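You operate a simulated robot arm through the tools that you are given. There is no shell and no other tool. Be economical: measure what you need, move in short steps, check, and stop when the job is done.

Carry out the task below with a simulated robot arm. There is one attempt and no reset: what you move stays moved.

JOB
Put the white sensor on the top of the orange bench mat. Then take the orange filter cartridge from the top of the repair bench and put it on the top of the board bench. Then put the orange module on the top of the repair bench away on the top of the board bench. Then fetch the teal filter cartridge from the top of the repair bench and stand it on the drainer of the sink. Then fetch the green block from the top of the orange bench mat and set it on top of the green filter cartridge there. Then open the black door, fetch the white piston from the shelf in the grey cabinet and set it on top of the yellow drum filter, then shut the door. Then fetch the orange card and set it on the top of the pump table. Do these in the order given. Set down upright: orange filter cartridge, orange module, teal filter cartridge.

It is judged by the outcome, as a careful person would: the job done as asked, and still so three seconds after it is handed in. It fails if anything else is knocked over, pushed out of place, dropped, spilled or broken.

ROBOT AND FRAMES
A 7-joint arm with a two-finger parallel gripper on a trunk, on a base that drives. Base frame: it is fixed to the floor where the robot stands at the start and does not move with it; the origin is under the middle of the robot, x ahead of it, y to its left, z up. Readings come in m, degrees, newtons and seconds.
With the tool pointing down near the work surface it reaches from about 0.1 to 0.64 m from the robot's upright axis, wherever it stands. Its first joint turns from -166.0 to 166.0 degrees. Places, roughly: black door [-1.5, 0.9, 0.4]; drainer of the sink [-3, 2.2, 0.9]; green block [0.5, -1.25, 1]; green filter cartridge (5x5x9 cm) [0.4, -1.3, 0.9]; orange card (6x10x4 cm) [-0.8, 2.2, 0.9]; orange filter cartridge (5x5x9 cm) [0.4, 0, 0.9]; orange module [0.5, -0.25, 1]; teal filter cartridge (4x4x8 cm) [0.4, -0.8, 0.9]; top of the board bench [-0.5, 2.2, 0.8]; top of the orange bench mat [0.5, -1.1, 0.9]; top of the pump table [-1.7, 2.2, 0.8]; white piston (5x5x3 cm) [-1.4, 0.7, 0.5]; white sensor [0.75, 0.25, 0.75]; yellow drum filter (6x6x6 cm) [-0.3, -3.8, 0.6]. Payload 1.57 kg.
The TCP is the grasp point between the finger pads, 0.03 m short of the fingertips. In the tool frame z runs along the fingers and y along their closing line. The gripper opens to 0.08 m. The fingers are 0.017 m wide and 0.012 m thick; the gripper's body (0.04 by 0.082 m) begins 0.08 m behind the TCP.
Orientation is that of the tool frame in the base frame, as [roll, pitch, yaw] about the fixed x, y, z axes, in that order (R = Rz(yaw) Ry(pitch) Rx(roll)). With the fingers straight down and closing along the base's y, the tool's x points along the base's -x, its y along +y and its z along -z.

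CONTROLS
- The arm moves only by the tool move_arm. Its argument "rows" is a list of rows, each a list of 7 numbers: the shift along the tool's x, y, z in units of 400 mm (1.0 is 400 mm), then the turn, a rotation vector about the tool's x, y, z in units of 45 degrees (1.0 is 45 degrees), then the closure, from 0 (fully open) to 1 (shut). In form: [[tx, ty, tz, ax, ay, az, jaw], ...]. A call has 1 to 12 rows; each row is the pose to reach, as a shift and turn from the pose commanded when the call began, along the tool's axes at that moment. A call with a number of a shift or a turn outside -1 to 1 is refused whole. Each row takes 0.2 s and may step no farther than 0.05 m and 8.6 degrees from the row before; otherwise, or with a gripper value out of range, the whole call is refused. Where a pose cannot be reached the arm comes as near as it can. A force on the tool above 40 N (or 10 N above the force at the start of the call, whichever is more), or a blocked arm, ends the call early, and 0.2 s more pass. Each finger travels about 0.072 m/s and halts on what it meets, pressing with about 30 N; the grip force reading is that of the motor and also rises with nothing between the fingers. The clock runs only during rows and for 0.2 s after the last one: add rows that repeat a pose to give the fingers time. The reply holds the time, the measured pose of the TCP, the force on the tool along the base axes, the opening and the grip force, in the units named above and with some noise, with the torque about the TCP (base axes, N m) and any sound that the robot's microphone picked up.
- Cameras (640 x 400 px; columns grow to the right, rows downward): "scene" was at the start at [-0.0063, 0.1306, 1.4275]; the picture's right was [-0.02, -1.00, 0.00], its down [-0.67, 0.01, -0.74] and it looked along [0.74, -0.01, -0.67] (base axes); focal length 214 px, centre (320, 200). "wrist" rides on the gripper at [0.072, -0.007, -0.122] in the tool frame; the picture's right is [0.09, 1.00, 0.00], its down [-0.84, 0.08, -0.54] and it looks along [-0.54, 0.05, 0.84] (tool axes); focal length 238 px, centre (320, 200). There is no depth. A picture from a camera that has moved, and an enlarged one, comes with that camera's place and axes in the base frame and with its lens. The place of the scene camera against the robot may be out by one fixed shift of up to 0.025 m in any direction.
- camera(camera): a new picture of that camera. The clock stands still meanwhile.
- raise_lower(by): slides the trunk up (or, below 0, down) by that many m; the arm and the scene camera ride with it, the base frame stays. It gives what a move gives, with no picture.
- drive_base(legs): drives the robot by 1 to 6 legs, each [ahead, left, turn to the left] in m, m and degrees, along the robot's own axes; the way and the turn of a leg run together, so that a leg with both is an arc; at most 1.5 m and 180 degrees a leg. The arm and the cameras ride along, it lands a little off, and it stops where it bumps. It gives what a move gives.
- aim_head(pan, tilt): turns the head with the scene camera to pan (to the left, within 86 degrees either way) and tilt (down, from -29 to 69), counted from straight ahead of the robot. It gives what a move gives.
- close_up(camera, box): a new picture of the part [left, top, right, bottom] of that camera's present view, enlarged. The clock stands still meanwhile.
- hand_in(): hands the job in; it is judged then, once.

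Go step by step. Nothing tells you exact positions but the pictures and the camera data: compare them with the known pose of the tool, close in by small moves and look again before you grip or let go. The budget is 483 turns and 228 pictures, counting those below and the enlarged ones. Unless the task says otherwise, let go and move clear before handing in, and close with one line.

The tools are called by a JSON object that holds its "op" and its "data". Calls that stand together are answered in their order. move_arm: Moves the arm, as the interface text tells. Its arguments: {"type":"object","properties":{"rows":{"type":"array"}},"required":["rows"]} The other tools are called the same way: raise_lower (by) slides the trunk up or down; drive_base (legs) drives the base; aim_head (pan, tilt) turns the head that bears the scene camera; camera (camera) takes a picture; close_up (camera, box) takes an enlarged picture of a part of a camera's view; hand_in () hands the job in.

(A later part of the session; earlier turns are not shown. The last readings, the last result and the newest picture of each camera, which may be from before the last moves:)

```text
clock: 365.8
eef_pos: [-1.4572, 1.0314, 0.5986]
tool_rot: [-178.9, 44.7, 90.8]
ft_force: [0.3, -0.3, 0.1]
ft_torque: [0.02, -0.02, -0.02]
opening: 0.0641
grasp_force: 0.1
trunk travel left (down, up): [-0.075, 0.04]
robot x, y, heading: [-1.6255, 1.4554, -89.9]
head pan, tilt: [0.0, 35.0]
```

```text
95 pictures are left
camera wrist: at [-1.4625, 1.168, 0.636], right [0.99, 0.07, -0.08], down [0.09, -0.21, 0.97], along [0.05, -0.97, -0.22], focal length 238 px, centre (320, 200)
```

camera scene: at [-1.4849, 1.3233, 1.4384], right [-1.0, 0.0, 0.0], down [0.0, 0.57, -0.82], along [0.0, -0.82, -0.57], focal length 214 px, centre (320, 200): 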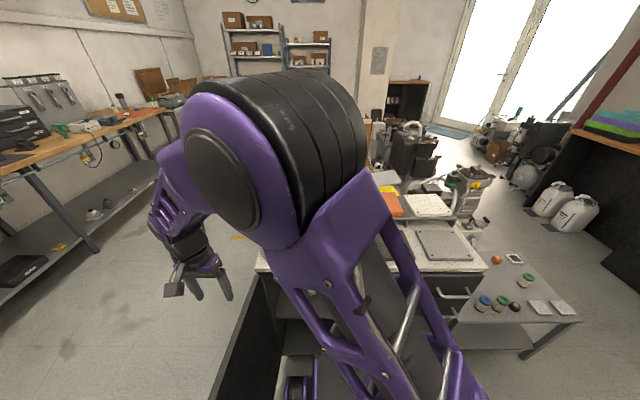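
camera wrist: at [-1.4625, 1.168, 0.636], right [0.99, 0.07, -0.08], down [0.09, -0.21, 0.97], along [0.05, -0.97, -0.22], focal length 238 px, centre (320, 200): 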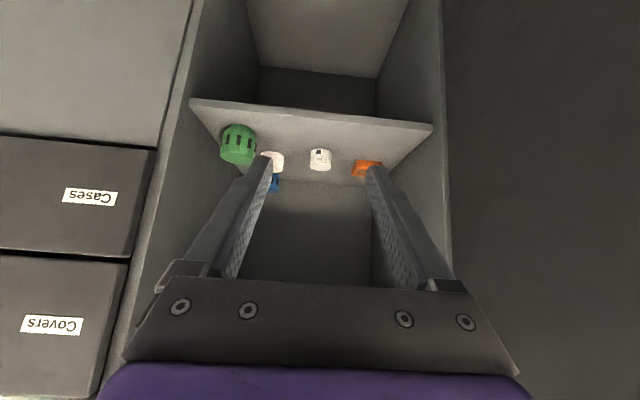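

Clear view of the shelf: piston straight ahead at about x -1.447, y≈0.745, shelf z≈0.445. Moving to a stand-off along the tool axis.

{"op": "move_arm", "data": {"rows": [[-0.06, 0.01, 0.09, 0, 0, 0, 0.2], [-0.12, 0.025, 0.18, 0, 0, 0, 0.2], [-0.18, 0.025, 0.27, 0, 0, 0, 0.2], [-0.24, 0.025, 0.36, 0, 0, 0, 0.2], [-0.265, 0.025, 0.4, 0, 0, 0, 0.2]]}}

{"op": "camera", "data": {"camera": "wrist"}}

```text
clock: 367.0
eef_pos: [-1.4467, 0.8423, 0.5596]
tool_rot: [-178.9, 44.7, 91.0]
ft_force: [0.4, -0.9, -0.5]
ft_torque: [0.01, -0.01, -0.03]
opening: 0.064
grasp_force: 0.1
trunk travel left (down, up): [-0.075, 0.04]
robot x, y, heading: [-1.624, 1.4535, -89.9]
head pan, tilt: [0.0, 35.0]
```

```text
94 pictures are left
camera wrist: at [-1.452, 0.979, 0.5965], right [0.99, 0.07, -0.08], down [0.09, -0.21, 0.97], along [0.05, -0.97, -0.22], focal length 238 px, centre (320, 200)
```

wrist: 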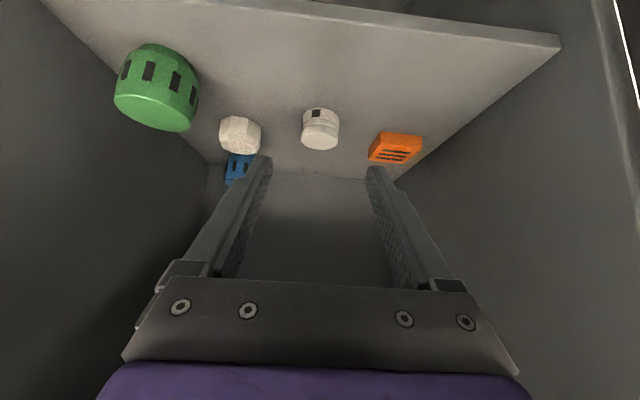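

Triangulating from the two views: piston at about (-1.444, 0.688), shelf z≈0.41. I'll bring the base closer by 12 cm (arm stays above the items) and recheck.

{"op": "drive_base", "data": {"legs": [[0.11, 0, 0]]}}

{"op": "camera", "data": {"camera": "wrist"}}

```text
clock: 368.2
eef_pos: [-1.4435, 0.7449, 0.554]
tool_rot: [-178.8, 43.7, 91.5]
ft_force: [-0.3, -0.3, 0.4]
ft_torque: [0.0, -0.03, 0.01]
opening: 0.064
grasp_force: 0.1
trunk travel left (down, up): [-0.075, 0.04]
robot x, y, heading: [-1.6257, 1.3499, -89.9]
head pan, tilt: [0.0, 35.0]
stopped in leg 1: the robot was blocked; the commanded pose is now the measured one
```

```text
93 pictures are left
camera wrist: at [-1.452, 0.8814, 0.593], right [0.99, 0.08, -0.08], down [0.09, -0.23, 0.97], along [0.06, -0.97, -0.23], focal length 238 px, centre (320, 200)
```

wrist: 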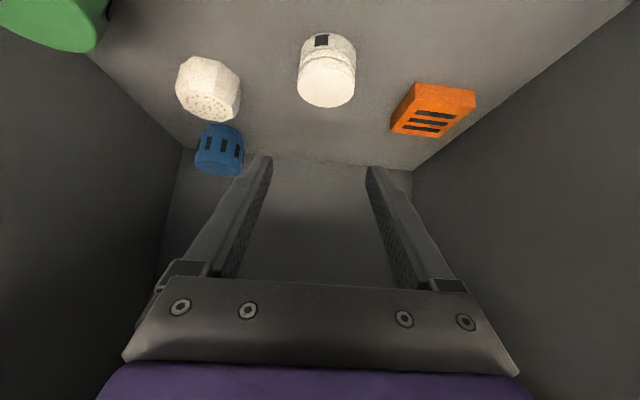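

{"op": "camera", "data": {"camera": "scene"}}

{"op": "close_up", "data": {"camera": "scene", "box": [150, 200, 390, 400]}}

```text
92 pictures are left
camera scene: at [-1.4851, 1.3431, 1.4382], right [-1.0, 0.0, 0.0], down [0.0, 0.57, -0.82], along [0.0, -0.82, -0.57], focal length 214 px, centre (320, 200)
```

scene: 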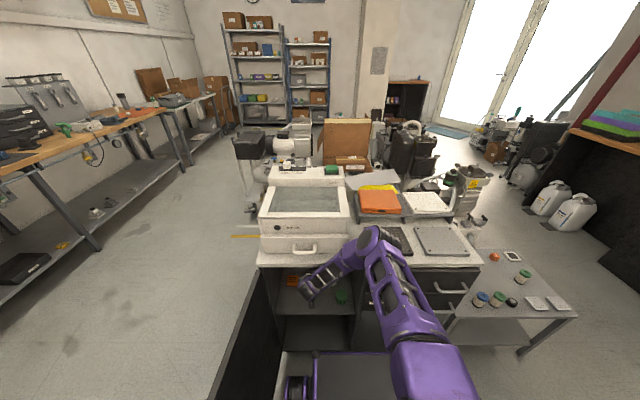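

```text
2.00 times, centred on (270, 300) of scene
camera zoom: at [-1.4851, 1.3431, 1.4382], right [-1.0, 0.0, 0.0], down [0.0, 0.57, -0.82], along [0.0, -0.82, -0.57], focal length 429 px, centre (420, 0)
```

zoom: 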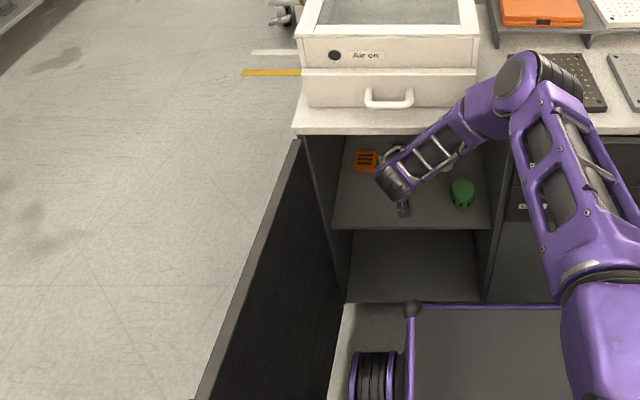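

The forearm probably touches the counter edge. I'll back off a bit, lower the trunk so the forearm comes in flatter, and extend the arm instead.

{"op": "drive_base", "data": {"legs": [[-0.09, 0, 0]]}}

{"op": "raise_lower", "data": {"by": -0.07}}

{"op": "camera", "data": {"camera": "wrist"}}

{"op": "close_up", "data": {"camera": "scene", "box": [150, 200, 390, 400]}}

```text
clock: 369.3
eef_pos: [-1.4447, 0.8366, 0.5542]
tool_rot: [-178.7, 43.8, 91.3]
ft_force: [0.0, -0.2, 0.0]
ft_torque: [0.02, 0.02, 0.03]
opening: 0.064
grasp_force: 0.0
trunk travel left (down, up): [-0.075, 0.04]
robot x, y, heading: [-1.6254, 1.439, -89.9]
head pan, tilt: [0.0, 35.0]
```

```text
clock: 370.4
eef_pos: [-1.4452, 0.8362, 0.4844]
tool_rot: [-178.8, 43.9, 91.3]
ft_force: [0.9, 0.5, 0.9]
ft_torque: [-0.02, 0.02, -0.01]
opening: 0.0639
grasp_force: 0.2
trunk travel left (down, up): [-0.005, 0.11]
robot x, y, heading: [-1.6254, 1.4415, -90.2]
head pan, tilt: [0.0, 35.0]
```

```text
90 pictures are left
camera wrist: at [-1.4521, 0.9723, 0.5232], right [0.99, 0.08, -0.08], down [0.09, -0.23, 0.97], along [0.06, -0.97, -0.23], focal length 238 px, centre (320, 200)
```

wrist: 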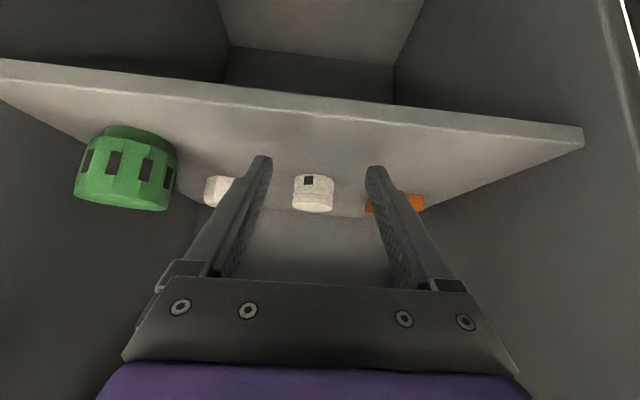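

```text
2.00 times, centred on (270, 300) of scene
camera zoom: at [-1.4849, 1.4342, 1.3684], right [-1.0, 0.0, 0.0], down [0.0, 0.57, -0.82], along [0.0, -0.82, -0.57], focal length 429 px, centre (420, 0)
```

zoom: 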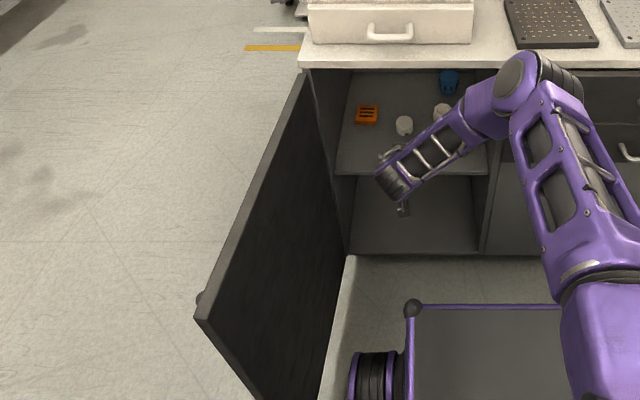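

Third view agrees: piston (-1.444, 0.693), shelf ≈0.42. Advancing toward it.

{"op": "move_arm", "data": {"rows": [[-0.055, 0, 0.065, 0, 0, 0, 0.1], [-0.11, 0, 0.13, 0, 0, 0, 0.1], [-0.15, 0, 0.19, 0, 0, 0, 0.1]]}}

{"op": "camera", "data": {"camera": "wrist"}}

```text
clock: 371.2
eef_pos: [-1.4451, 0.7387, 0.4713]
tool_rot: [-179.0, 43.9, 91.3]
ft_force: [-0.7, 7.0, 8.2]
ft_torque: [0.09, -0.3, 0.26]
opening: 0.0714
grasp_force: 0.0
trunk travel left (down, up): [-0.005, 0.11]
robot x, y, heading: [-1.6256, 1.4392, -90.0]
head pan, tilt: [0.0, 35.0]
```

```text
88 pictures are left
camera wrist: at [-1.4523, 0.8749, 0.5104], right [0.99, 0.08, -0.08], down [0.09, -0.23, 0.97], along [0.06, -0.97, -0.23], focal length 238 px, centre (320, 200)
```

wrist: 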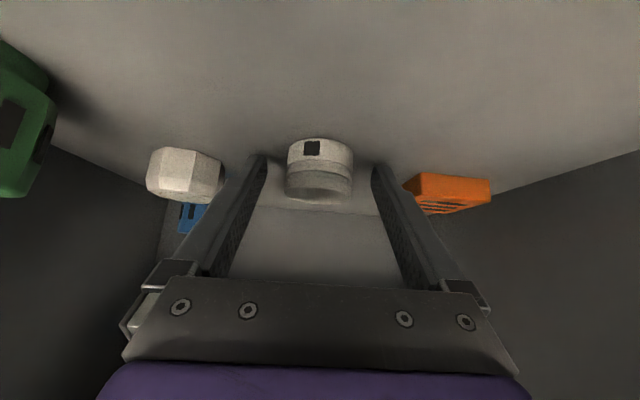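

The right fingertip brushed the shelf (z≈0.444). I'll lift a few mm, advance slightly so the tips pass the piston's centre, and close.

{"op": "move_arm", "data": {"rows": [[-0.007, 0, -0.007, 0, 0, 0, 0.1], [-0.032, 0, 0.017, 0, 0, 0, 0.1], [-0.032, 0, 0.017, 0, 0, 0, 0.1]]}}

{"op": "close_up", "data": {"camera": "wrist", "box": [220, 80, 420, 260]}}

```text
clock: 372.0
eef_pos: [-1.4433, 0.7265, 0.474]
tool_rot: [-178.9, 43.8, 91.3]
ft_force: [0.0, 0.1, 0.2]
ft_torque: [0.0, 0.01, 0.0]
opening: 0.0717
grasp_force: 0.1
trunk travel left (down, up): [-0.005, 0.11]
robot x, y, heading: [-1.6247, 1.4425, -89.7]
head pan, tilt: [0.0, 35.0]
```

```text
2.22 times, centred on (320, 170) of wrist
camera zoom: at [-1.4517, 0.8619, 0.5125], right [0.99, 0.08, -0.08], down [0.09, -0.23, 0.97], along [0.06, -0.97, -0.23], focal length 530 px, centre (320, 267)
```

zoom: 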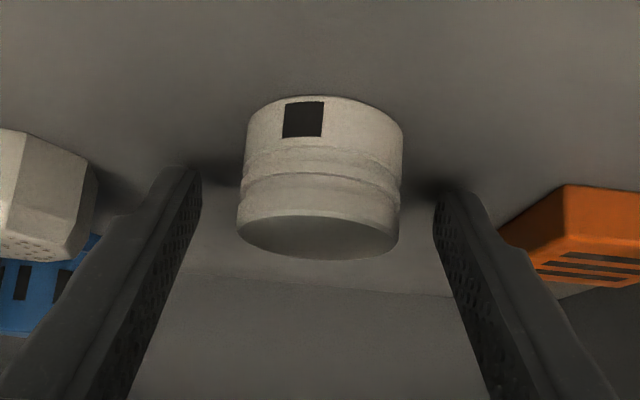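

{"op": "move_arm", "data": {"rows": [[-0.02, 0, 0.021, 0, 0, 0, 0.1], [-0.02, 0, 0.021, 0, 0, 0, 0.4], [-0.02, 0, 0.021, 0, 0, 0, 1], [-0.02, 0, 0.021, 0, 0, 0, 1], [-0.02, 0, 0.021, 0, 0, 0, 1]]}}

{"op": "close_up", "data": {"camera": "wrist", "box": [220, 80, 420, 260]}}

```text
clock: 373.2
eef_pos: [-1.4443, 0.714, 0.474]
tool_rot: [-178.9, 43.8, 91.3]
ft_force: [0.6, -0.5, -1.5]
ft_torque: [0.0, -0.02, 0.01]
opening: 0.0389
grasp_force: 29.5
trunk travel left (down, up): [-0.005, 0.11]
robot x, y, heading: [-1.6257, 1.4393, -90.0]
head pan, tilt: [0.0, 35.0]
```

```text
2.22 times, centred on (320, 170) of wrist
camera zoom: at [-1.4515, 0.8507, 0.5121], right [0.99, 0.08, -0.08], down [0.09, -0.23, 0.97], along [0.06, -0.97, -0.23], focal length 530 px, centre (320, 267)
```

zoom: 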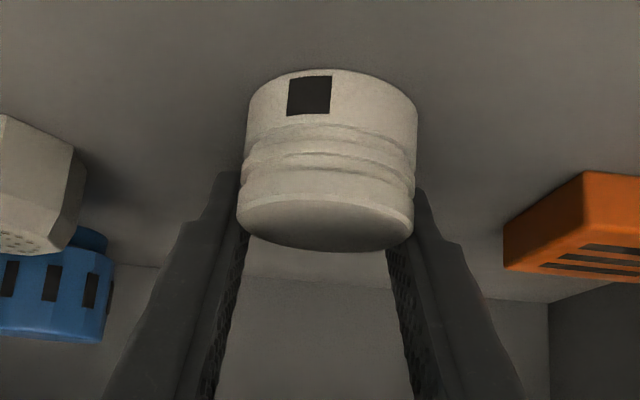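

The grip closed at 39 mm. I'll lift a few centimetres and check that the piston comes along.

{"op": "move_arm", "data": {"rows": [[-0.018, 0, -0.018, 0, 0, 0, 1], [-0.036, 0, -0.036, 0, 0, 0, 1], [-0.053, 0, -0.053, 0, 0, 0, 1]]}}

{"op": "close_up", "data": {"camera": "wrist", "box": [200, 60, 440, 260]}}

```text
clock: 374.0
eef_pos: [-1.444, 0.7138, 0.5037]
tool_rot: [-178.8, 43.8, 91.4]
ft_force: [-0.6, 0.6, -0.4]
ft_torque: [-0.03, -0.01, -0.01]
opening: 0.039
grasp_force: 29.9
trunk travel left (down, up): [-0.005, 0.11]
robot x, y, heading: [-1.6279, 1.439, -90.0]
head pan, tilt: [0.0, 35.0]
```

```text
2.00 times, centred on (320, 160) of wrist
camera zoom: at [-1.4518, 0.8503, 0.5431], right [0.99, 0.08, -0.08], down [0.09, -0.23, 0.97], along [0.06, -0.97, -0.23], focal length 477 px, centre (320, 280)
```

zoom: 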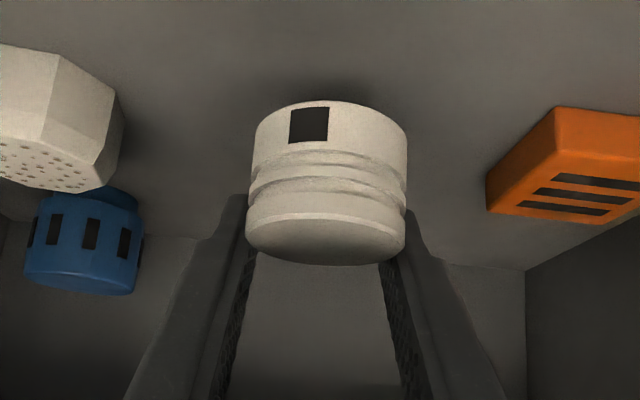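

The piston lifts, but the geometry suggests the fingers hold it off-centre (on a far chord). I'll set it back down, shift the grip ~14 mm toward me and re-grip more securely.

{"op": "move_arm", "data": {"rows": [[0.018, 0, 0.018, 0, 0, 0, 1], [0.036, 0, 0.036, 0, 0, 0, 1], [0.051, 0, 0.051, 0, 0, 0, 1], [0.052, 0, 0.052, 0, 0, 0, 0.4], [0.052, 0, 0.052, 0, 0, 0, 0.2], [0.052, 0, 0.052, 0, 0, 0, 0.1]]}}

{"op": "move_arm", "data": {"rows": [[0.012, 0, -0.012, 0, 0, 0, 0.1], [0.025, 0, -0.025, 0, 0, 0, 0.1]]}}

{"op": "close_up", "data": {"camera": "wrist", "box": [200, 60, 440, 260]}}

```text
clock: 375.4
eef_pos: [-1.4454, 0.7146, 0.4761]
tool_rot: [-178.7, 43.8, 91.3]
ft_force: [0.8, 0.2, -0.2]
ft_torque: [0.0, 0.02, 0.03]
opening: 0.0721
grasp_force: 0.0
trunk travel left (down, up): [-0.005, 0.11]
robot x, y, heading: [-1.6302, 1.4385, -90.4]
head pan, tilt: [0.0, 35.0]
```

```text
clock: 376.0
eef_pos: [-1.4431, 0.7276, 0.4756]
tool_rot: [-178.8, 43.8, 91.2]
ft_force: [-0.1, -0.6, 1.1]
ft_torque: [-0.01, 0.0, -0.02]
opening: 0.0721
grasp_force: 0.0
trunk travel left (down, up): [-0.005, 0.11]
robot x, y, heading: [-1.6255, 1.4408, -90.1]
head pan, tilt: [0.0, 35.0]
```

```text
2.00 times, centred on (320, 160) of wrist
camera zoom: at [-1.45, 0.864, 0.5135], right [0.99, 0.08, -0.08], down [0.09, -0.23, 0.97], along [0.06, -0.97, -0.23], focal length 477 px, centre (320, 280)
```

zoom: 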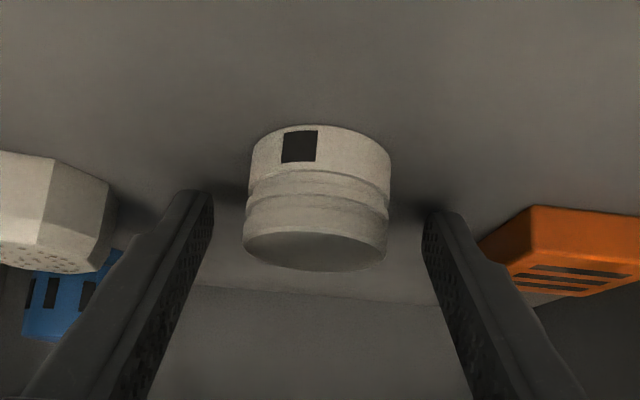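

{"op": "move_arm", "data": {"rows": [[-0.007, 0, 0.013, 0, 0, 0, 0.1], [-0.007, 0, 0.013, 0, 0, 0, 0.3], [-0.007, 0, 0.013, 0, 0, 0, 1], [-0.007, 0, 0.013, 0, 0, 0, 1], [-0.007, 0, 0.013, 0, 0, 0, 1]]}}

{"op": "close_up", "data": {"camera": "wrist", "box": [200, 60, 440, 260]}}

```text
clock: 377.2
eef_pos: [-1.4422, 0.7226, 0.4721]
tool_rot: [-178.8, 43.8, 91.3]
ft_force: [-0.3, 0.0, -1.2]
ft_torque: [0.0, -0.02, 0.0]
opening: 0.0408
grasp_force: 29.7
trunk travel left (down, up): [-0.005, 0.11]
robot x, y, heading: [-1.6261, 1.4398, -90.1]
head pan, tilt: [0.0, 35.0]
```

```text
2.00 times, centred on (320, 160) of wrist
camera zoom: at [-1.45, 0.8587, 0.511], right [0.99, 0.08, -0.08], down [0.09, -0.23, 0.97], along [0.06, -0.97, -0.23], focal length 477 px, centre (320, 280)
```

zoom: 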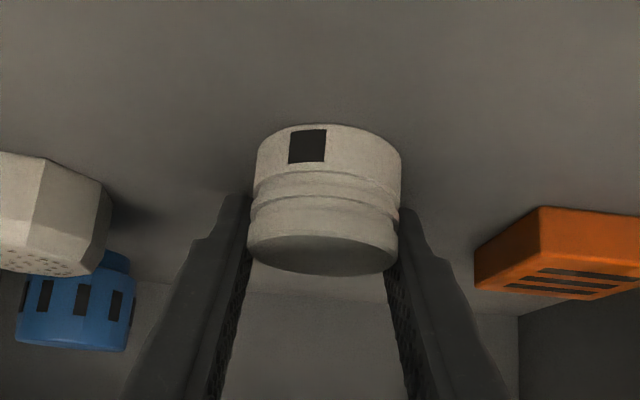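

The grip is a little fuller (41 mm). I'll lift gently and withdraw in small steps, then check that the piston sits firmly.

{"op": "move_arm", "data": {"rows": [[-0.02, 0, -0.02, 0, 0, 0, 1], [-0.044, 0, -0.044, 0, 0, 0, 1], [-0.088, 0, -0.088, 0, 0, 0, 1], [-0.05, 0, -0.126, 0, 0, 0, 1], [0.0, 0, -0.176, 0, 0, 0, 1], [0.06, 0, -0.236, 0, 0, 0, 1], [0.12, 0, -0.296, 0, 0, 0, 1], [0.19, 0, -0.366, 0, 0, 0, 1], [0.26, 0, -0.436, 0, 0, 0, 1], [0.33, 0, -0.506, 0, 0, 0, 1], [0.4, 0, -0.576, 0, 0, 0, 1]]}}

{"op": "close_up", "data": {"camera": "wrist", "box": [200, 60, 440, 260]}}

{"op": "close_up", "data": {"camera": "scene", "box": [200, 200, 400, 360]}}

```text
clock: 379.6
eef_pos: [-1.4453, 0.9975, 0.5286]
tool_rot: [-178.9, 43.8, 91.3]
ft_force: [0.2, 0.6, -1.0]
ft_torque: [-0.02, 0.01, 0.01]
opening: 0.0406
grasp_force: 30.2
trunk travel left (down, up): [-0.005, 0.11]
robot x, y, heading: [-1.6253, 1.4423, -90.0]
head pan, tilt: [0.0, 35.0]
```

```text
2.00 times, centred on (320, 160) of wrist
camera zoom: at [-1.4529, 1.1343, 0.5675], right [0.99, 0.08, -0.08], down [0.09, -0.23, 0.97], along [0.06, -0.97, -0.23], focal length 477 px, centre (320, 280)
```

zoom: 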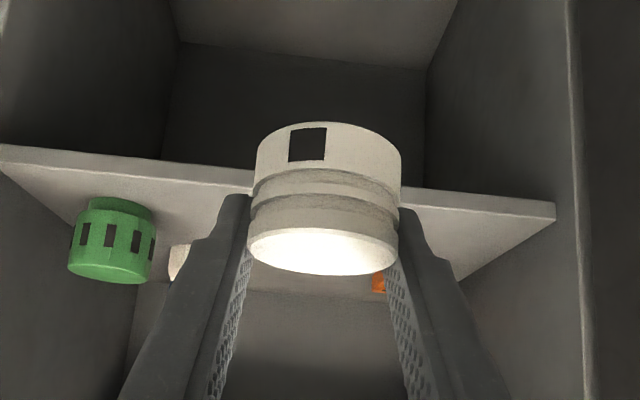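

```text
2.50 times, centred on (300, 280) of scene
camera zoom: at [-1.4849, 1.4341, 1.3684], right [-1.0, 0.0, 0.0], down [0.0, 0.57, -0.82], along [0.0, -0.82, -0.57], focal length 536 px, centre (370, 0)
```

zoom: 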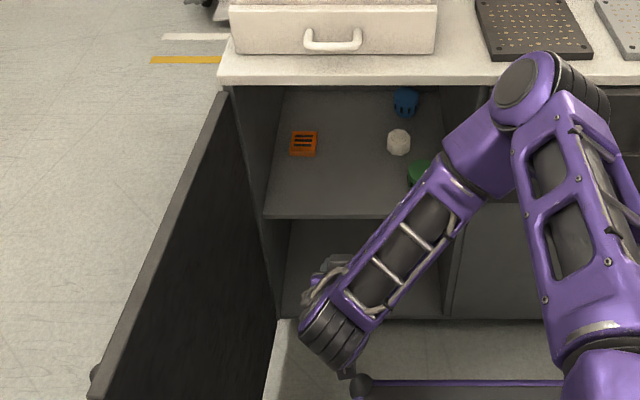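

The piston is firmly held and out of the cabinet. I'll raise the trunk and arm keeping the tilt (so the piston stays upright).

{"op": "raise_lower", "data": {"by": 0.07}}

{"op": "move_arm", "data": {"rows": [[-0.07, 0, -0.07, 0, 0, 0, 1], [-0.14, 0, -0.14, 0, 0, 0, 1], [-0.21, 0, -0.21, 0, 0, 0, 1], [-0.28, 0, -0.28, 0, 0, 0, 1], [-0.35, 0, -0.35, 0, 0, 0, 1], [-0.42, 0, -0.42, 0, 0, 0, 1], [-0.49, 0, -0.49, 0, 0, 0, 1], [-0.56, 0, -0.56, 0, 0, 0, 1], [-0.62, 0, -0.62, 0, 0, 0, 1]]}}

{"op": "camera", "data": {"camera": "scene"}}

```text
clock: 380.7
eef_pos: [-1.4452, 0.9976, 0.5987]
tool_rot: [-178.9, 43.8, 91.2]
ft_force: [-0.1, -0.5, -0.5]
ft_torque: [0.03, 0.02, 0.01]
opening: 0.0409
grasp_force: 29.8
trunk travel left (down, up): [-0.075, 0.04]
robot x, y, heading: [-1.6232, 1.4427, -90.4]
head pan, tilt: [0.0, 35.0]
```

```text
clock: 382.7
eef_pos: [-1.4432, 0.9899, 0.9509]
tool_rot: [-178.9, 43.7, 91.3]
ft_force: [0.5, -0.1, -1.0]
ft_torque: [0.01, -0.02, -0.01]
opening: 0.0408
grasp_force: 29.5
trunk travel left (down, up): [-0.075, 0.04]
robot x, y, heading: [-1.6277, 1.4403, -90.1]
head pan, tilt: [0.0, 35.0]
```

```text
80 pictures are left
camera scene: at [-1.4849, 1.434, 1.4383], right [-1.0, 0.0, 0.0], down [0.0, 0.57, -0.82], along [0.0, -0.82, -0.57], focal length 214 px, centre (320, 200)
```

scene: 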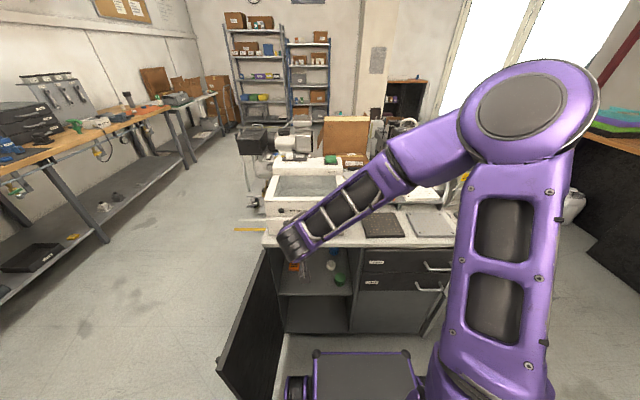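

I'll back away a bit, turn to face along the aisle (+x), and leave past the open door.

{"op": "drive_base", "data": {"legs": [[-0.07, -0.14, 0], [0, 0, 90], [0, 0.05, 0]]}}

{"op": "camera", "data": {"camera": "scene"}}

```text
clock: 389.3
eef_pos: [-1.3108, 1.7411, 0.9512]
tool_rot: [-178.9, 43.8, -179.1]
ft_force: [-0.4, 0.3, -0.6]
ft_torque: [0.02, -0.03, 0.02]
opening: 0.0405
grasp_force: 29.6
trunk travel left (down, up): [-0.075, 0.04]
robot x, y, heading: [-1.7599, 1.5591, -0.1]
head pan, tilt: [0.0, 35.0]
```

```text
79 pictures are left
camera scene: at [-1.7635, 1.693, 1.4384], right [-0.01, -1.0, 0.0], down [-0.57, 0.0, -0.82], along [0.82, 0.0, -0.57], focal length 214 px, centre (320, 200)
```

scene: 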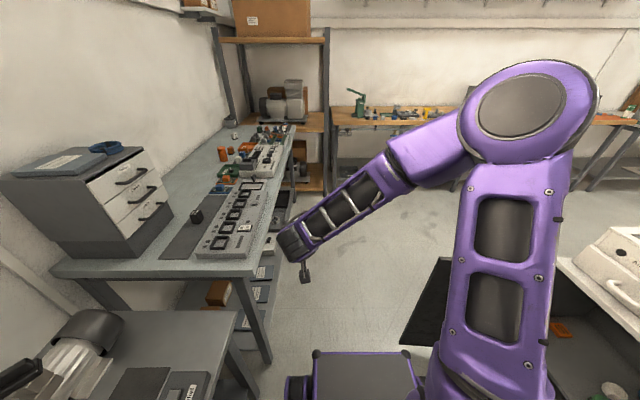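

{"op": "drive_base", "data": {"legs": [[0.1, 0.03, 0], [1.2, 0, 0], [0, -0.2, 0]]}}

```text
clock: 398.3
eef_pos: [-0.0218, 1.5814, 0.9499]
tool_rot: [-178.8, 43.8, -178.0]
ft_force: [0.4, 0.3, -0.2]
ft_torque: [0.0, -0.01, 0.02]
opening: 0.0407
grasp_force: 30.0
trunk travel left (down, up): [-0.075, 0.04]
robot x, y, heading: [-0.4747, 1.389, 0.8]
head pan, tilt: [0.0, 35.0]
```

{"op": "drive_base", "data": {"legs": [[0.27, 0, 0], [0, 0, -90.8], [1.5, 0, 0], [1.4, 0, 0]]}}

{"op": "camera", "data": {"camera": "scene"}}

```text
clock: 417.9
eef_pos: [-0.0451, -1.9759, 0.9509]
tool_rot: [-178.8, 43.8, 90.7]
ft_force: [-0.5, 0.1, -1.1]
ft_torque: [-0.02, -0.03, 0.0]
opening: 0.0407
grasp_force: 30.0
trunk travel left (down, up): [-0.075, 0.04]
robot x, y, heading: [-0.2201, -1.5224, -90.7]
head pan, tilt: [0.0, 35.0]
```

```text
78 pictures are left
camera scene: at [-0.0819, -1.5314, 1.4384], right [-1.0, 0.01, 0.0], down [0.01, 0.57, -0.82], along [-0.01, -0.82, -0.57], focal length 214 px, centre (320, 200)
```

scene: 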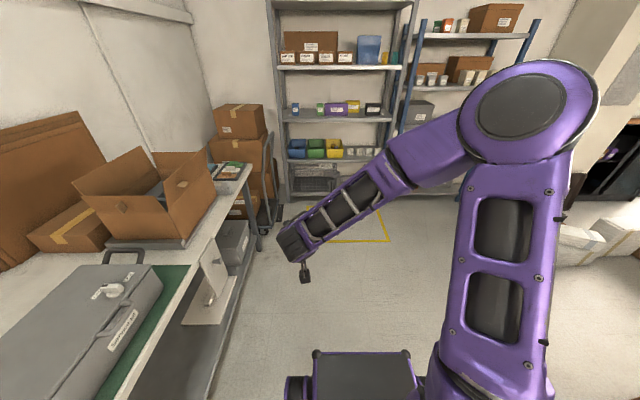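

{"op": "close_up", "data": {"camera": "scene", "box": [270, 80, 410, 210]}}

```text
3.08 times, centred on (340, 145) of scene
camera zoom: at [-0.0819, -1.5314, 1.4384], right [-1.0, 0.01, 0.0], down [0.01, 0.57, -0.82], along [-0.01, -0.82, -0.57], focal length 660 px, centre (258, 369)
```

zoom: 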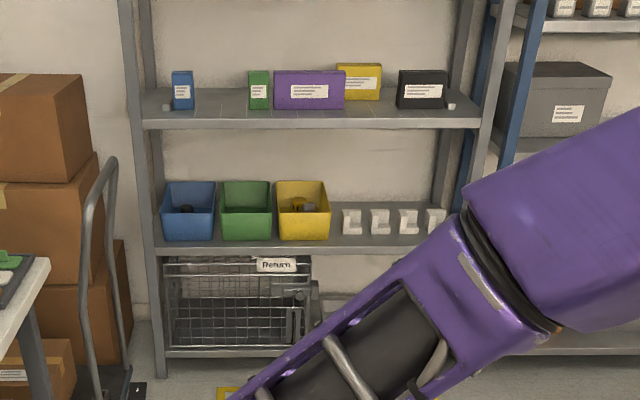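

{"op": "drive_base", "data": {"legs": [[1.1, -0.12, 0.7]]}}

{"op": "camera", "data": {"camera": "scene"}}

{"op": "close_up", "data": {"camera": "scene", "box": [200, 120, 400, 280]}}

```text
clock: 423.6
eef_pos: [-0.2015, -3.0823, 0.9497]
tool_rot: [-178.8, 43.8, 89.2]
ft_force: [-0.1, -0.1, -1.5]
ft_torque: [0.01, 0.0, 0.0]
opening: 0.0407
grasp_force: 30.0
trunk travel left (down, up): [-0.075, 0.04]
robot x, y, heading: [-0.3666, -2.623, -92.2]
head pan, tilt: [0.0, 35.0]
```

```text
76 pictures are left
camera scene: at [-0.2273, -2.6367, 1.4384], right [-1.0, 0.04, 0.0], down [0.02, 0.57, -0.82], along [-0.03, -0.82, -0.57], focal length 214 px, centre (320, 200)
```

scene: 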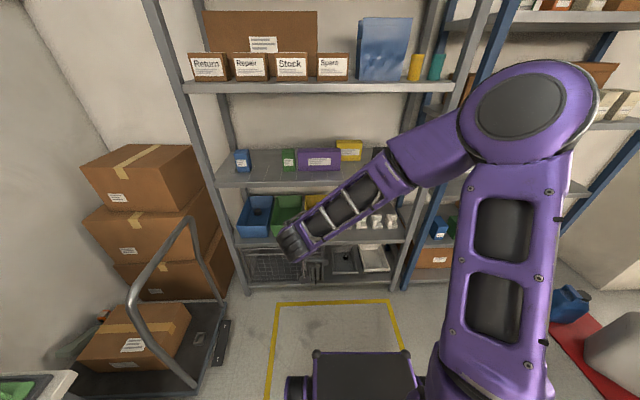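

```text
2.50 times, centred on (300, 200) of scene
camera zoom: at [-0.2273, -2.6367, 1.4384], right [-1.0, 0.04, 0.0], down [0.02, 0.57, -0.82], along [-0.03, -0.82, -0.57], focal length 536 px, centre (370, 200)
```

zoom: 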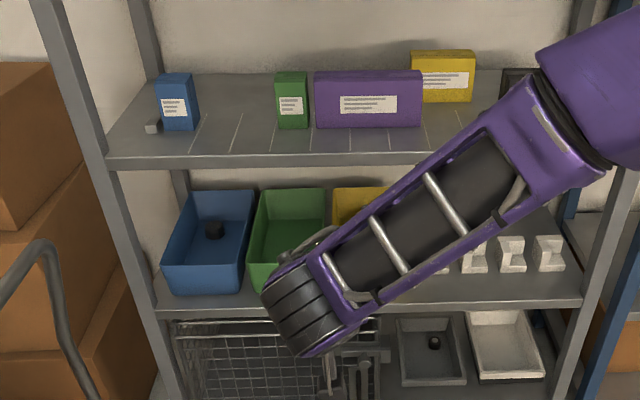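

{"op": "camera", "data": {"camera": "wrist"}}

```text
74 pictures are left
camera wrist: at [-0.2036, -2.9464, 0.9885], right [1.0, 0.04, -0.08], down [0.09, -0.23, 0.97], along [0.02, -0.97, -0.23], focal length 238 px, centre (320, 200)
```

wrist: 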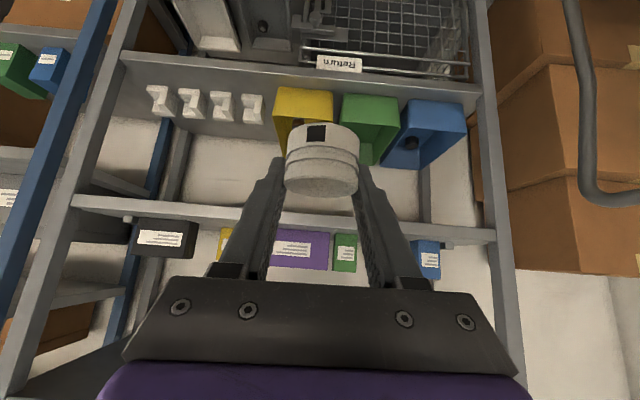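

{"op": "drive_base", "data": {"legs": [[0.25, -0.2, 2.2]]}}

{"op": "close_up", "data": {"camera": "scene", "box": [140, 140, 340, 300]}}

```text
clock: 426.1
eef_pos: [-0.3961, -3.3262, 0.9508]
tool_rot: [-178.8, 43.7, 91.1]
ft_force: [-0.3, -0.7, 0.2]
ft_torque: [0.01, 0.0, -0.05]
opening: 0.0407
grasp_force: 29.9
trunk travel left (down, up): [-0.075, 0.04]
robot x, y, heading: [-0.5782, -2.872, -90.0]
head pan, tilt: [0.0, 35.0]
```

```text
2.50 times, centred on (240, 220) of scene
camera zoom: at [-0.4365, -2.8808, 1.4383], right [-1.0, 0.0, 0.0], down [0.0, 0.57, -0.82], along [0.0, -0.82, -0.57], focal length 536 px, centre (520, 150)
```

zoom: 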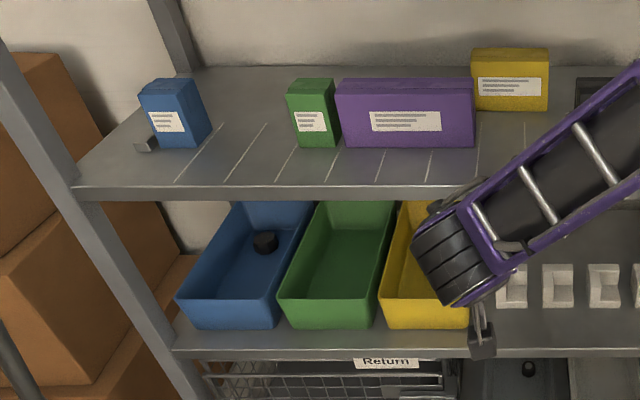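

{"op": "move_arm", "data": {"rows": [[0, -0.1, 0, 0, 0, 0, 1], [0, -0.2, 0, 0, 0, 0, 1], [0, -0.3, 0, 0, 0, 0, 1], [0, -0.4, 0, 0, 0, 0, 1]]}}

{"op": "close_up", "data": {"camera": "scene", "box": [180, 140, 360, 290]}}

{"op": "camera", "data": {"camera": "wrist"}}

```text
clock: 427.1
eef_pos: [-0.5531, -3.3274, 0.9501]
tool_rot: [-178.9, 43.7, 91.1]
ft_force: [0.7, 0.7, -1.3]
ft_torque: [-0.01, 0.03, -0.03]
opening: 0.0406
grasp_force: 29.7
trunk travel left (down, up): [-0.075, 0.04]
robot x, y, heading: [-0.5768, -2.8732, -90.5]
head pan, tilt: [0.0, 35.0]
```

```text
2.67 times, centred on (270, 215) of scene
camera zoom: at [-0.4363, -2.8808, 1.4383], right [-1.0, 0.0, 0.0], down [0.0, 0.57, -0.82], along [0.0, -0.82, -0.57], focal length 572 px, centre (453, 160)
```

zoom: 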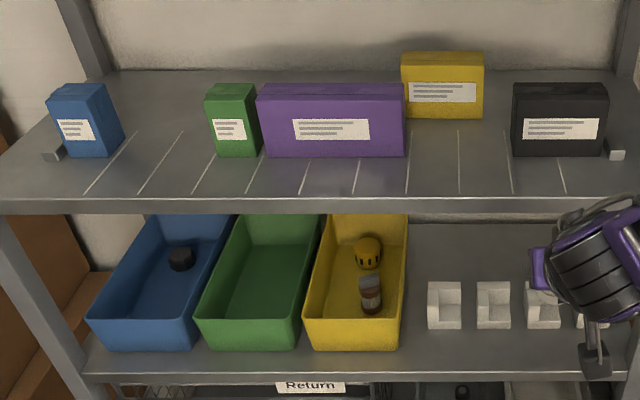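

```text
71 pictures are left
camera wrist: at [-0.5598, -3.192, 0.9893], right [0.99, 0.07, -0.08], down [0.09, -0.23, 0.97], along [0.05, -0.97, -0.23], focal length 238 px, centre (320, 200)
```

wrist: 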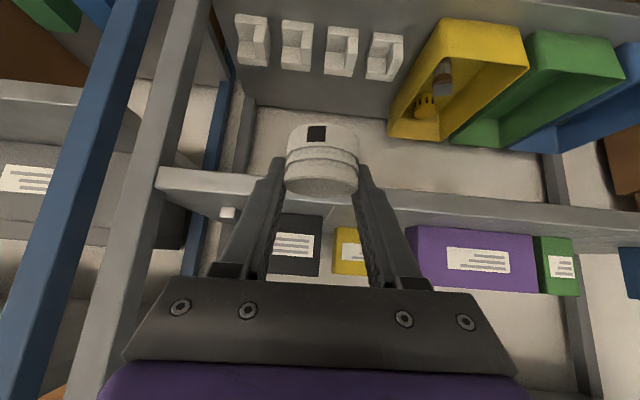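

{"op": "close_up", "data": {"camera": "scene", "box": [255, 195, 315, 245]}}

{"op": "close_up", "data": {"camera": "wrist", "box": [370, 0, 540, 160]}}

```text
8.00 times, centred on (285, 220) of scene
camera zoom: at [-0.4363, -2.8808, 1.4383], right [-1.0, 0.0, 0.0], down [0.0, 0.57, -0.82], along [0.0, -0.82, -0.57], focal length 1716 px, centre (600, 40)
```

zoom: 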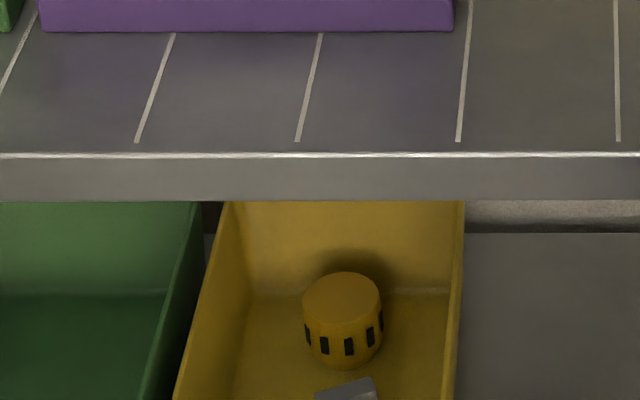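

```text
2.50 times, centred on (455, 80) of wrist
camera zoom: at [-0.5598, -3.192, 0.9893], right [0.99, 0.07, -0.08], down [0.09, -0.23, 0.97], along [0.05, -0.97, -0.23], focal length 596 px, centre (-18, 500)
```

zoom: 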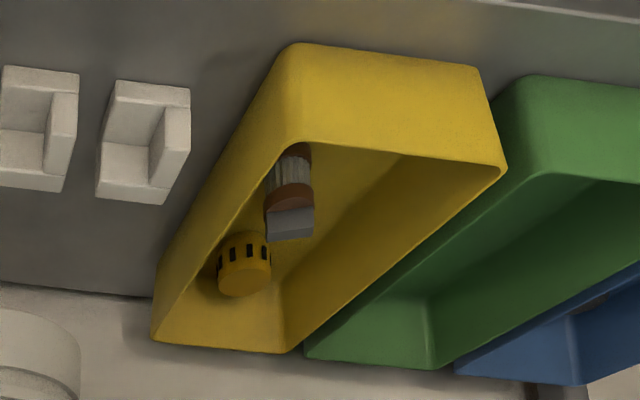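

The yellow drum filter stands inside the yellow bin (top ≈ (-0.255, -3.765, 0.575)), under the upper shelf; with this steep grip the arm would hit that shelf. I'll park the piston on the free front strip of the upper shelf (z≈0.92) and re-grip it with a flatter, camera-up pose.

{"op": "move_arm", "data": {"rows": [[-0.05, 0, -0.05, 0, 0, 0, 1], [-0.1, 0.06, -0.1, 0, 0, 0, 1], [-0.14, 0.16, -0.14, 0, 0, 0, 1], [-0.14, 0.25, -0.14, 0, 0, 0, 1]]}}

{"op": "drive_base", "data": {"legs": [[0.1, 0, 0.5]]}}

{"op": "camera", "data": {"camera": "wrist"}}

{"op": "camera", "data": {"camera": "scene"}}

```text
clock: 428.1
eef_pos: [-0.4555, -3.3258, 1.029]
tool_rot: [-178.7, 43.8, 91.3]
ft_force: [-0.1, -0.3, 0.2]
ft_torque: [0.0, -0.03, 0.04]
opening: 0.0406
grasp_force: 30.0
trunk travel left (down, up): [-0.075, 0.04]
robot x, y, heading: [-0.575, -2.8742, -90.5]
head pan, tilt: [0.0, 35.0]
```

```text
clock: 429.3
eef_pos: [-0.4522, -3.4267, 1.0298]
tool_rot: [-178.9, 43.9, 91.7]
ft_force: [0.6, -0.6, -0.5]
ft_torque: [-0.02, -0.03, -0.01]
opening: 0.0407
grasp_force: 30.1
trunk travel left (down, up): [-0.075, 0.04]
robot x, y, heading: [-0.5807, -2.9732, -89.8]
head pan, tilt: [0.0, 35.0]
```

```text
68 pictures are left
camera wrist: at [-0.4592, -3.2904, 1.0677], right [0.99, 0.08, -0.08], down [0.1, -0.23, 0.97], along [0.06, -0.97, -0.23], focal length 238 px, centre (320, 200)
```

wrist: 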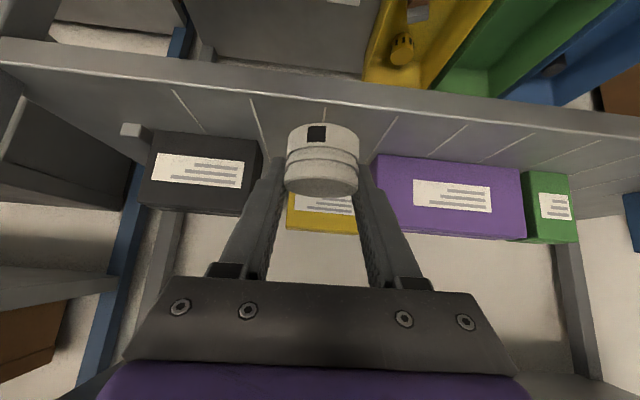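

```text
67 pictures are left
camera scene: at [-0.4366, -2.9796, 1.4384], right [-1.0, 0.0, 0.0], down [0.0, 0.57, -0.82], along [0.0, -0.82, -0.57], focal length 214 px, centre (320, 200)
```

scene: 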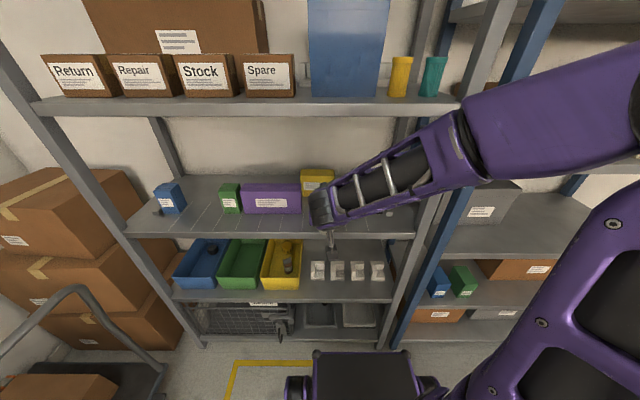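

{"op": "move_arm", "data": {"rows": [[-0.07, 0, 0.08, 0, 0, 0, 1], [-0.14, 0, 0.16, 0, 0, 0, 1], [-0.16, 0, 0.25, 0, 0, 0, 1], [-0.13, 0, 0.34, 0, 0, 0, 1]]}}

{"op": "camera", "data": {"camera": "wrist"}}

```text
clock: 430.3
eef_pos: [-0.4523, -3.5597, 0.9663]
tool_rot: [-178.9, 43.8, 91.6]
ft_force: [0.3, 0.7, -0.2]
ft_torque: [-0.03, 0.03, 0.01]
opening: 0.0405
grasp_force: 30.1
trunk travel left (down, up): [-0.075, 0.04]
robot x, y, heading: [-0.5745, -2.9769, -89.6]
head pan, tilt: [0.0, 35.0]
```

```text
66 pictures are left
camera wrist: at [-0.4604, -3.4234, 1.0047], right [0.99, 0.08, -0.08], down [0.09, -0.23, 0.97], along [0.06, -0.97, -0.23], focal length 238 px, centre (320, 200)
```

wrist: 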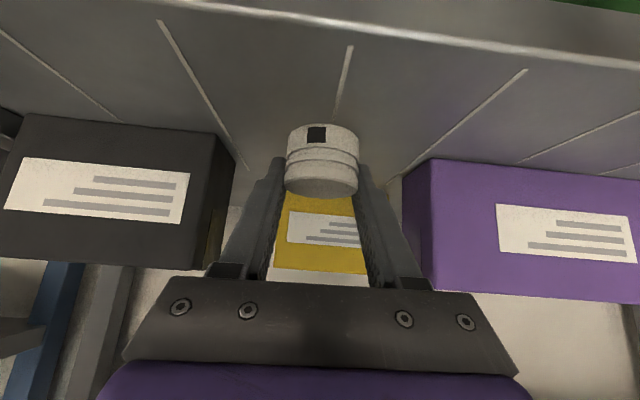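

Clear between the boxes. Lowering in 3 mm steps to contact with the shelf.

{"op": "move_arm", "data": {"rows": [[0.006, 0, 0.006, 0, 0, 0, 1], [0.012, 0, 0.012, 0, 0, 0, 1], [0.018, 0, 0.018, 0, 0, 0, 1], [0.024, 0, 0.024, 0, 0, 0, 1], [0.028, 0, 0.028, 0, 0, 0, 1]]}}

```text
clock: 431.5
eef_pos: [-0.4498, -3.5573, 0.9513]
tool_rot: [-178.8, 43.9, 91.6]
ft_force: [0.6, -0.4, -0.3]
ft_torque: [0.02, 0.01, -0.05]
opening: 0.0406
grasp_force: 29.9
trunk travel left (down, up): [-0.075, 0.04]
robot x, y, heading: [-0.5762, -2.9757, -89.6]
head pan, tilt: [0.0, 35.0]
```

{"op": "move_arm", "data": {"rows": [[0.005, 0, 0.005, 0, 0, 0, 1], [0.01, 0, 0.01, 0, 0, 0, 1], [0.015, 0, 0.015, 0, 0, 0, 1], [0.02, 0, 0.02, 0, 0, 0, 1]]}}

{"op": "close_up", "data": {"camera": "wrist", "box": [220, 80, 420, 240]}}

```text
clock: 432.5
eef_pos: [-0.4508, -3.5594, 0.9467]
tool_rot: [-178.7, 44.8, 91.7]
ft_force: [1.1, -2.7, 16.0]
ft_torque: [0.23, -0.08, -0.02]
opening: 0.0409
grasp_force: 29.6
trunk travel left (down, up): [-0.075, 0.04]
robot x, y, heading: [-0.5782, -2.9732, -89.7]
head pan, tilt: [0.0, 35.0]
stopped in row 4: the force on the tool passed its limit at 43 N (the readings are from after the stop); the commanded pose is now the measured one
```

```text
2.50 times, centred on (320, 160) of wrist
camera zoom: at [-0.458, -3.4244, 0.9841], right [0.99, 0.08, -0.08], down [0.1, -0.21, 0.97], along [0.06, -0.97, -0.22], focal length 596 px, centre (320, 300)
```

zoom: 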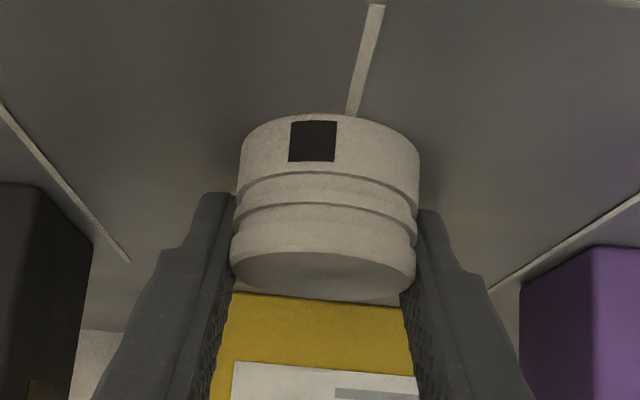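

Contact confirms my piston offset model (piston ~15 mm on my side of the TCP). Releasing and withdrawing along the tool axis.

{"op": "move_arm", "data": {"rows": [[0, 0, 0, 0, 0, 0, 0.4], [0, 0, 0, 0, 0, 0, 0.2], [0, 0, 0, 0, 0, 0, 0], [0, 0, -0.03, 0, 0, 0, 0], [0, 0, -0.1, 0, 0, 0, 0], [0, 0, -0.2, 0, 0, 0, 0], [0, 0, -0.31, 0, 0, 0, 0], [0, 0, -0.42, 0, 0, 0, 0], [0, 0, -0.53, 0, 0, 0, 0]]}}

{"op": "camera", "data": {"camera": "wrist"}}

```text
clock: 434.7
eef_pos: [-0.4532, -3.4141, 1.0398]
tool_rot: [180.0, 36.5, 90.7]
ft_force: [-0.1, 0.1, -0.2]
ft_torque: [-0.01, -0.01, 0.04]
opening: 0.0799
grasp_force: 0.0
trunk travel left (down, up): [-0.075, 0.04]
robot x, y, heading: [-0.5793, -2.978, -89.8]
head pan, tilt: [0.0, 35.0]
stopped in row 9: the arm was blocked; the commanded pose is now the measured one
```

```text
64 pictures are left
camera wrist: at [-0.4616, -3.2842, 1.0956], right [0.99, 0.09, -0.05], down [0.08, -0.35, 0.93], along [0.06, -0.93, -0.36], focal length 238 px, centre (320, 200)
```

wrist: 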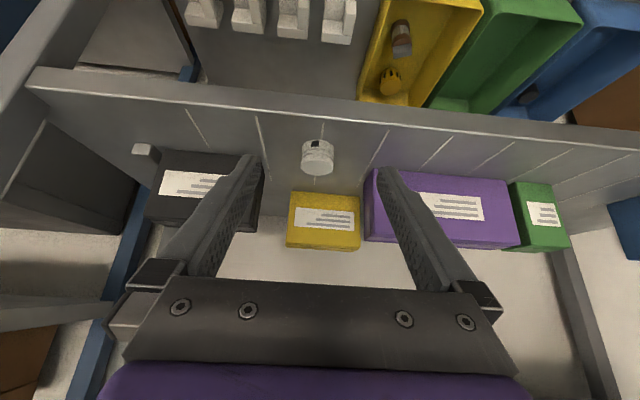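

Piston stands on the upper shelf. I'll back the base off a little and try turning the gripper half around its axis so the camera ends up on top.

{"op": "drive_base", "data": {"legs": [[-0.12, 0, 0]]}}

{"op": "move_arm", "data": {"rows": [[0, 0, 0, 0, 0, 0.18, 0], [0, 0, 0, 0, 0, 0.36, 0], [0, 0, 0, 0, 0, 0.54, 0], [0, 0, 0, 0, 0, 0.72, 0], [0, 0, 0, 0, 0, 0.9, 0], [0, 0, 0, 0, 0, 1, 0]]}}

{"op": "move_arm", "data": {"rows": [[0, 0, 0, 0, 0, 0.18, 0], [0, 0, 0, 0, 0, 0.36, 0], [0, 0, 0, 0, 0, 0.54, 0], [0, 0, 0, 0, 0, 0.72, 0], [0, 0, 0, 0, 0, 0.9, 0], [0, 0, 0, 0, 0, 1, 0]]}}

```text
clock: 435.9
eef_pos: [-0.4552, -3.294, 1.0405]
tool_rot: [-179.9, 36.3, 90.9]
ft_force: [-0.3, -0.5, -0.1]
ft_torque: [0.02, 0.02, -0.01]
opening: 0.08
grasp_force: 0.1
trunk travel left (down, up): [-0.075, 0.04]
robot x, y, heading: [-0.5763, -2.8575, -90.0]
head pan, tilt: [0.0, 35.0]
```

```text
clock: 437.3
eef_pos: [-0.4527, -3.2959, 1.0371]
tool_rot: [152.5, 24.7, 39.5]
ft_force: [-0.7, 0.1, -0.1]
ft_torque: [-0.01, -0.01, 0.0]
opening: 0.0798
grasp_force: 0.1
trunk travel left (down, up): [-0.075, 0.04]
robot x, y, heading: [-0.5793, -2.8533, -89.9]
head pan, tilt: [0.0, 35.0]
```

```text
clock: 438.7
eef_pos: [-0.4534, -3.2949, 1.0357]
tool_rot: [144.1, -0.1, 0.6]
ft_force: [0.6, 0.1, -0.5]
ft_torque: [-0.03, 0.04, -0.03]
opening: 0.0799
grasp_force: 0.1
trunk travel left (down, up): [-0.075, 0.04]
robot x, y, heading: [-0.5773, -2.8573, -89.9]
head pan, tilt: [0.0, 35.0]
```

90° works so far; continuing the other 90°.

{"op": "move_arm", "data": {"rows": [[0, 0, 0, 0, 0, 0.18, 0], [0, 0, 0, 0, 0, 0.36, 0], [0, 0, 0, 0, 0, 0.54, 0], [0, 0, 0, 0, 0, 0.72, 0], [0, 0, 0, 0, 0, 0.9, 0], [0, 0, 0, 0, 0, 1, 0]]}}

{"op": "move_arm", "data": {"rows": [[0, 0, 0, 0, 0, 0.18, 0], [0, 0, 0, 0, 0, 0.36, 0], [0, 0, 0, 0, 0, 0.54, 0], [0, 0, 0, 0, 0, 0.72, 0], [0, 0, 0, 0, 0, 0.9, 0], [0, 0, 0, 0, 0, 1, 0]]}}

{"op": "camera", "data": {"camera": "wrist"}}

```text
clock: 440.1
eef_pos: [-0.4536, -3.2938, 1.0232]
tool_rot: [158.6, -26.1, -40.9]
ft_force: [0.0, 0.0, 0.3]
ft_torque: [0.02, 0.01, -0.02]
opening: 0.0799
grasp_force: 0.1
trunk travel left (down, up): [-0.075, 0.04]
robot x, y, heading: [-0.576, -2.8529, -90.0]
head pan, tilt: [0.0, 35.0]
```

```text
clock: 440.7
eef_pos: [-0.4518, -3.2931, 1.0212]
tool_rot: [168.7, -30.8, -56.3]
ft_force: [0.3, 0.0, -0.5]
ft_torque: [0.0, -0.02, -0.01]
opening: 0.0801
grasp_force: 0.2
trunk travel left (down, up): [-0.075, 0.04]
robot x, y, heading: [-0.5788, -2.8589, -89.8]
head pan, tilt: [0.0, 35.0]
stopped in row 2: the arm was blocked; the commanded pose is now the measured one
```

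```text
63 pictures are left
camera wrist: at [-0.4253, -3.2775, 1.1607], right [-0.83, -0.52, 0.22], down [-0.53, 0.85, 0.04], along [-0.2, -0.08, -0.98], focal length 238 px, centre (320, 200)
```

wrist: 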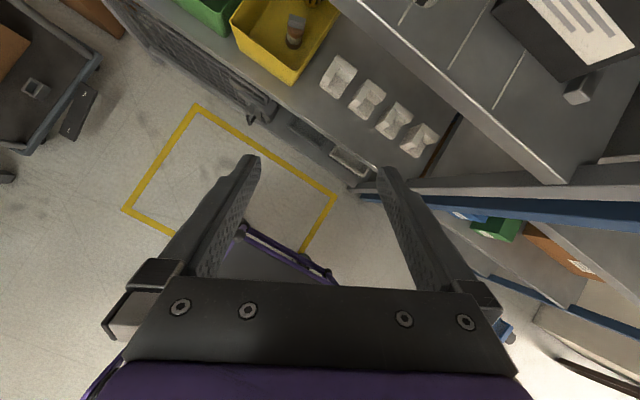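

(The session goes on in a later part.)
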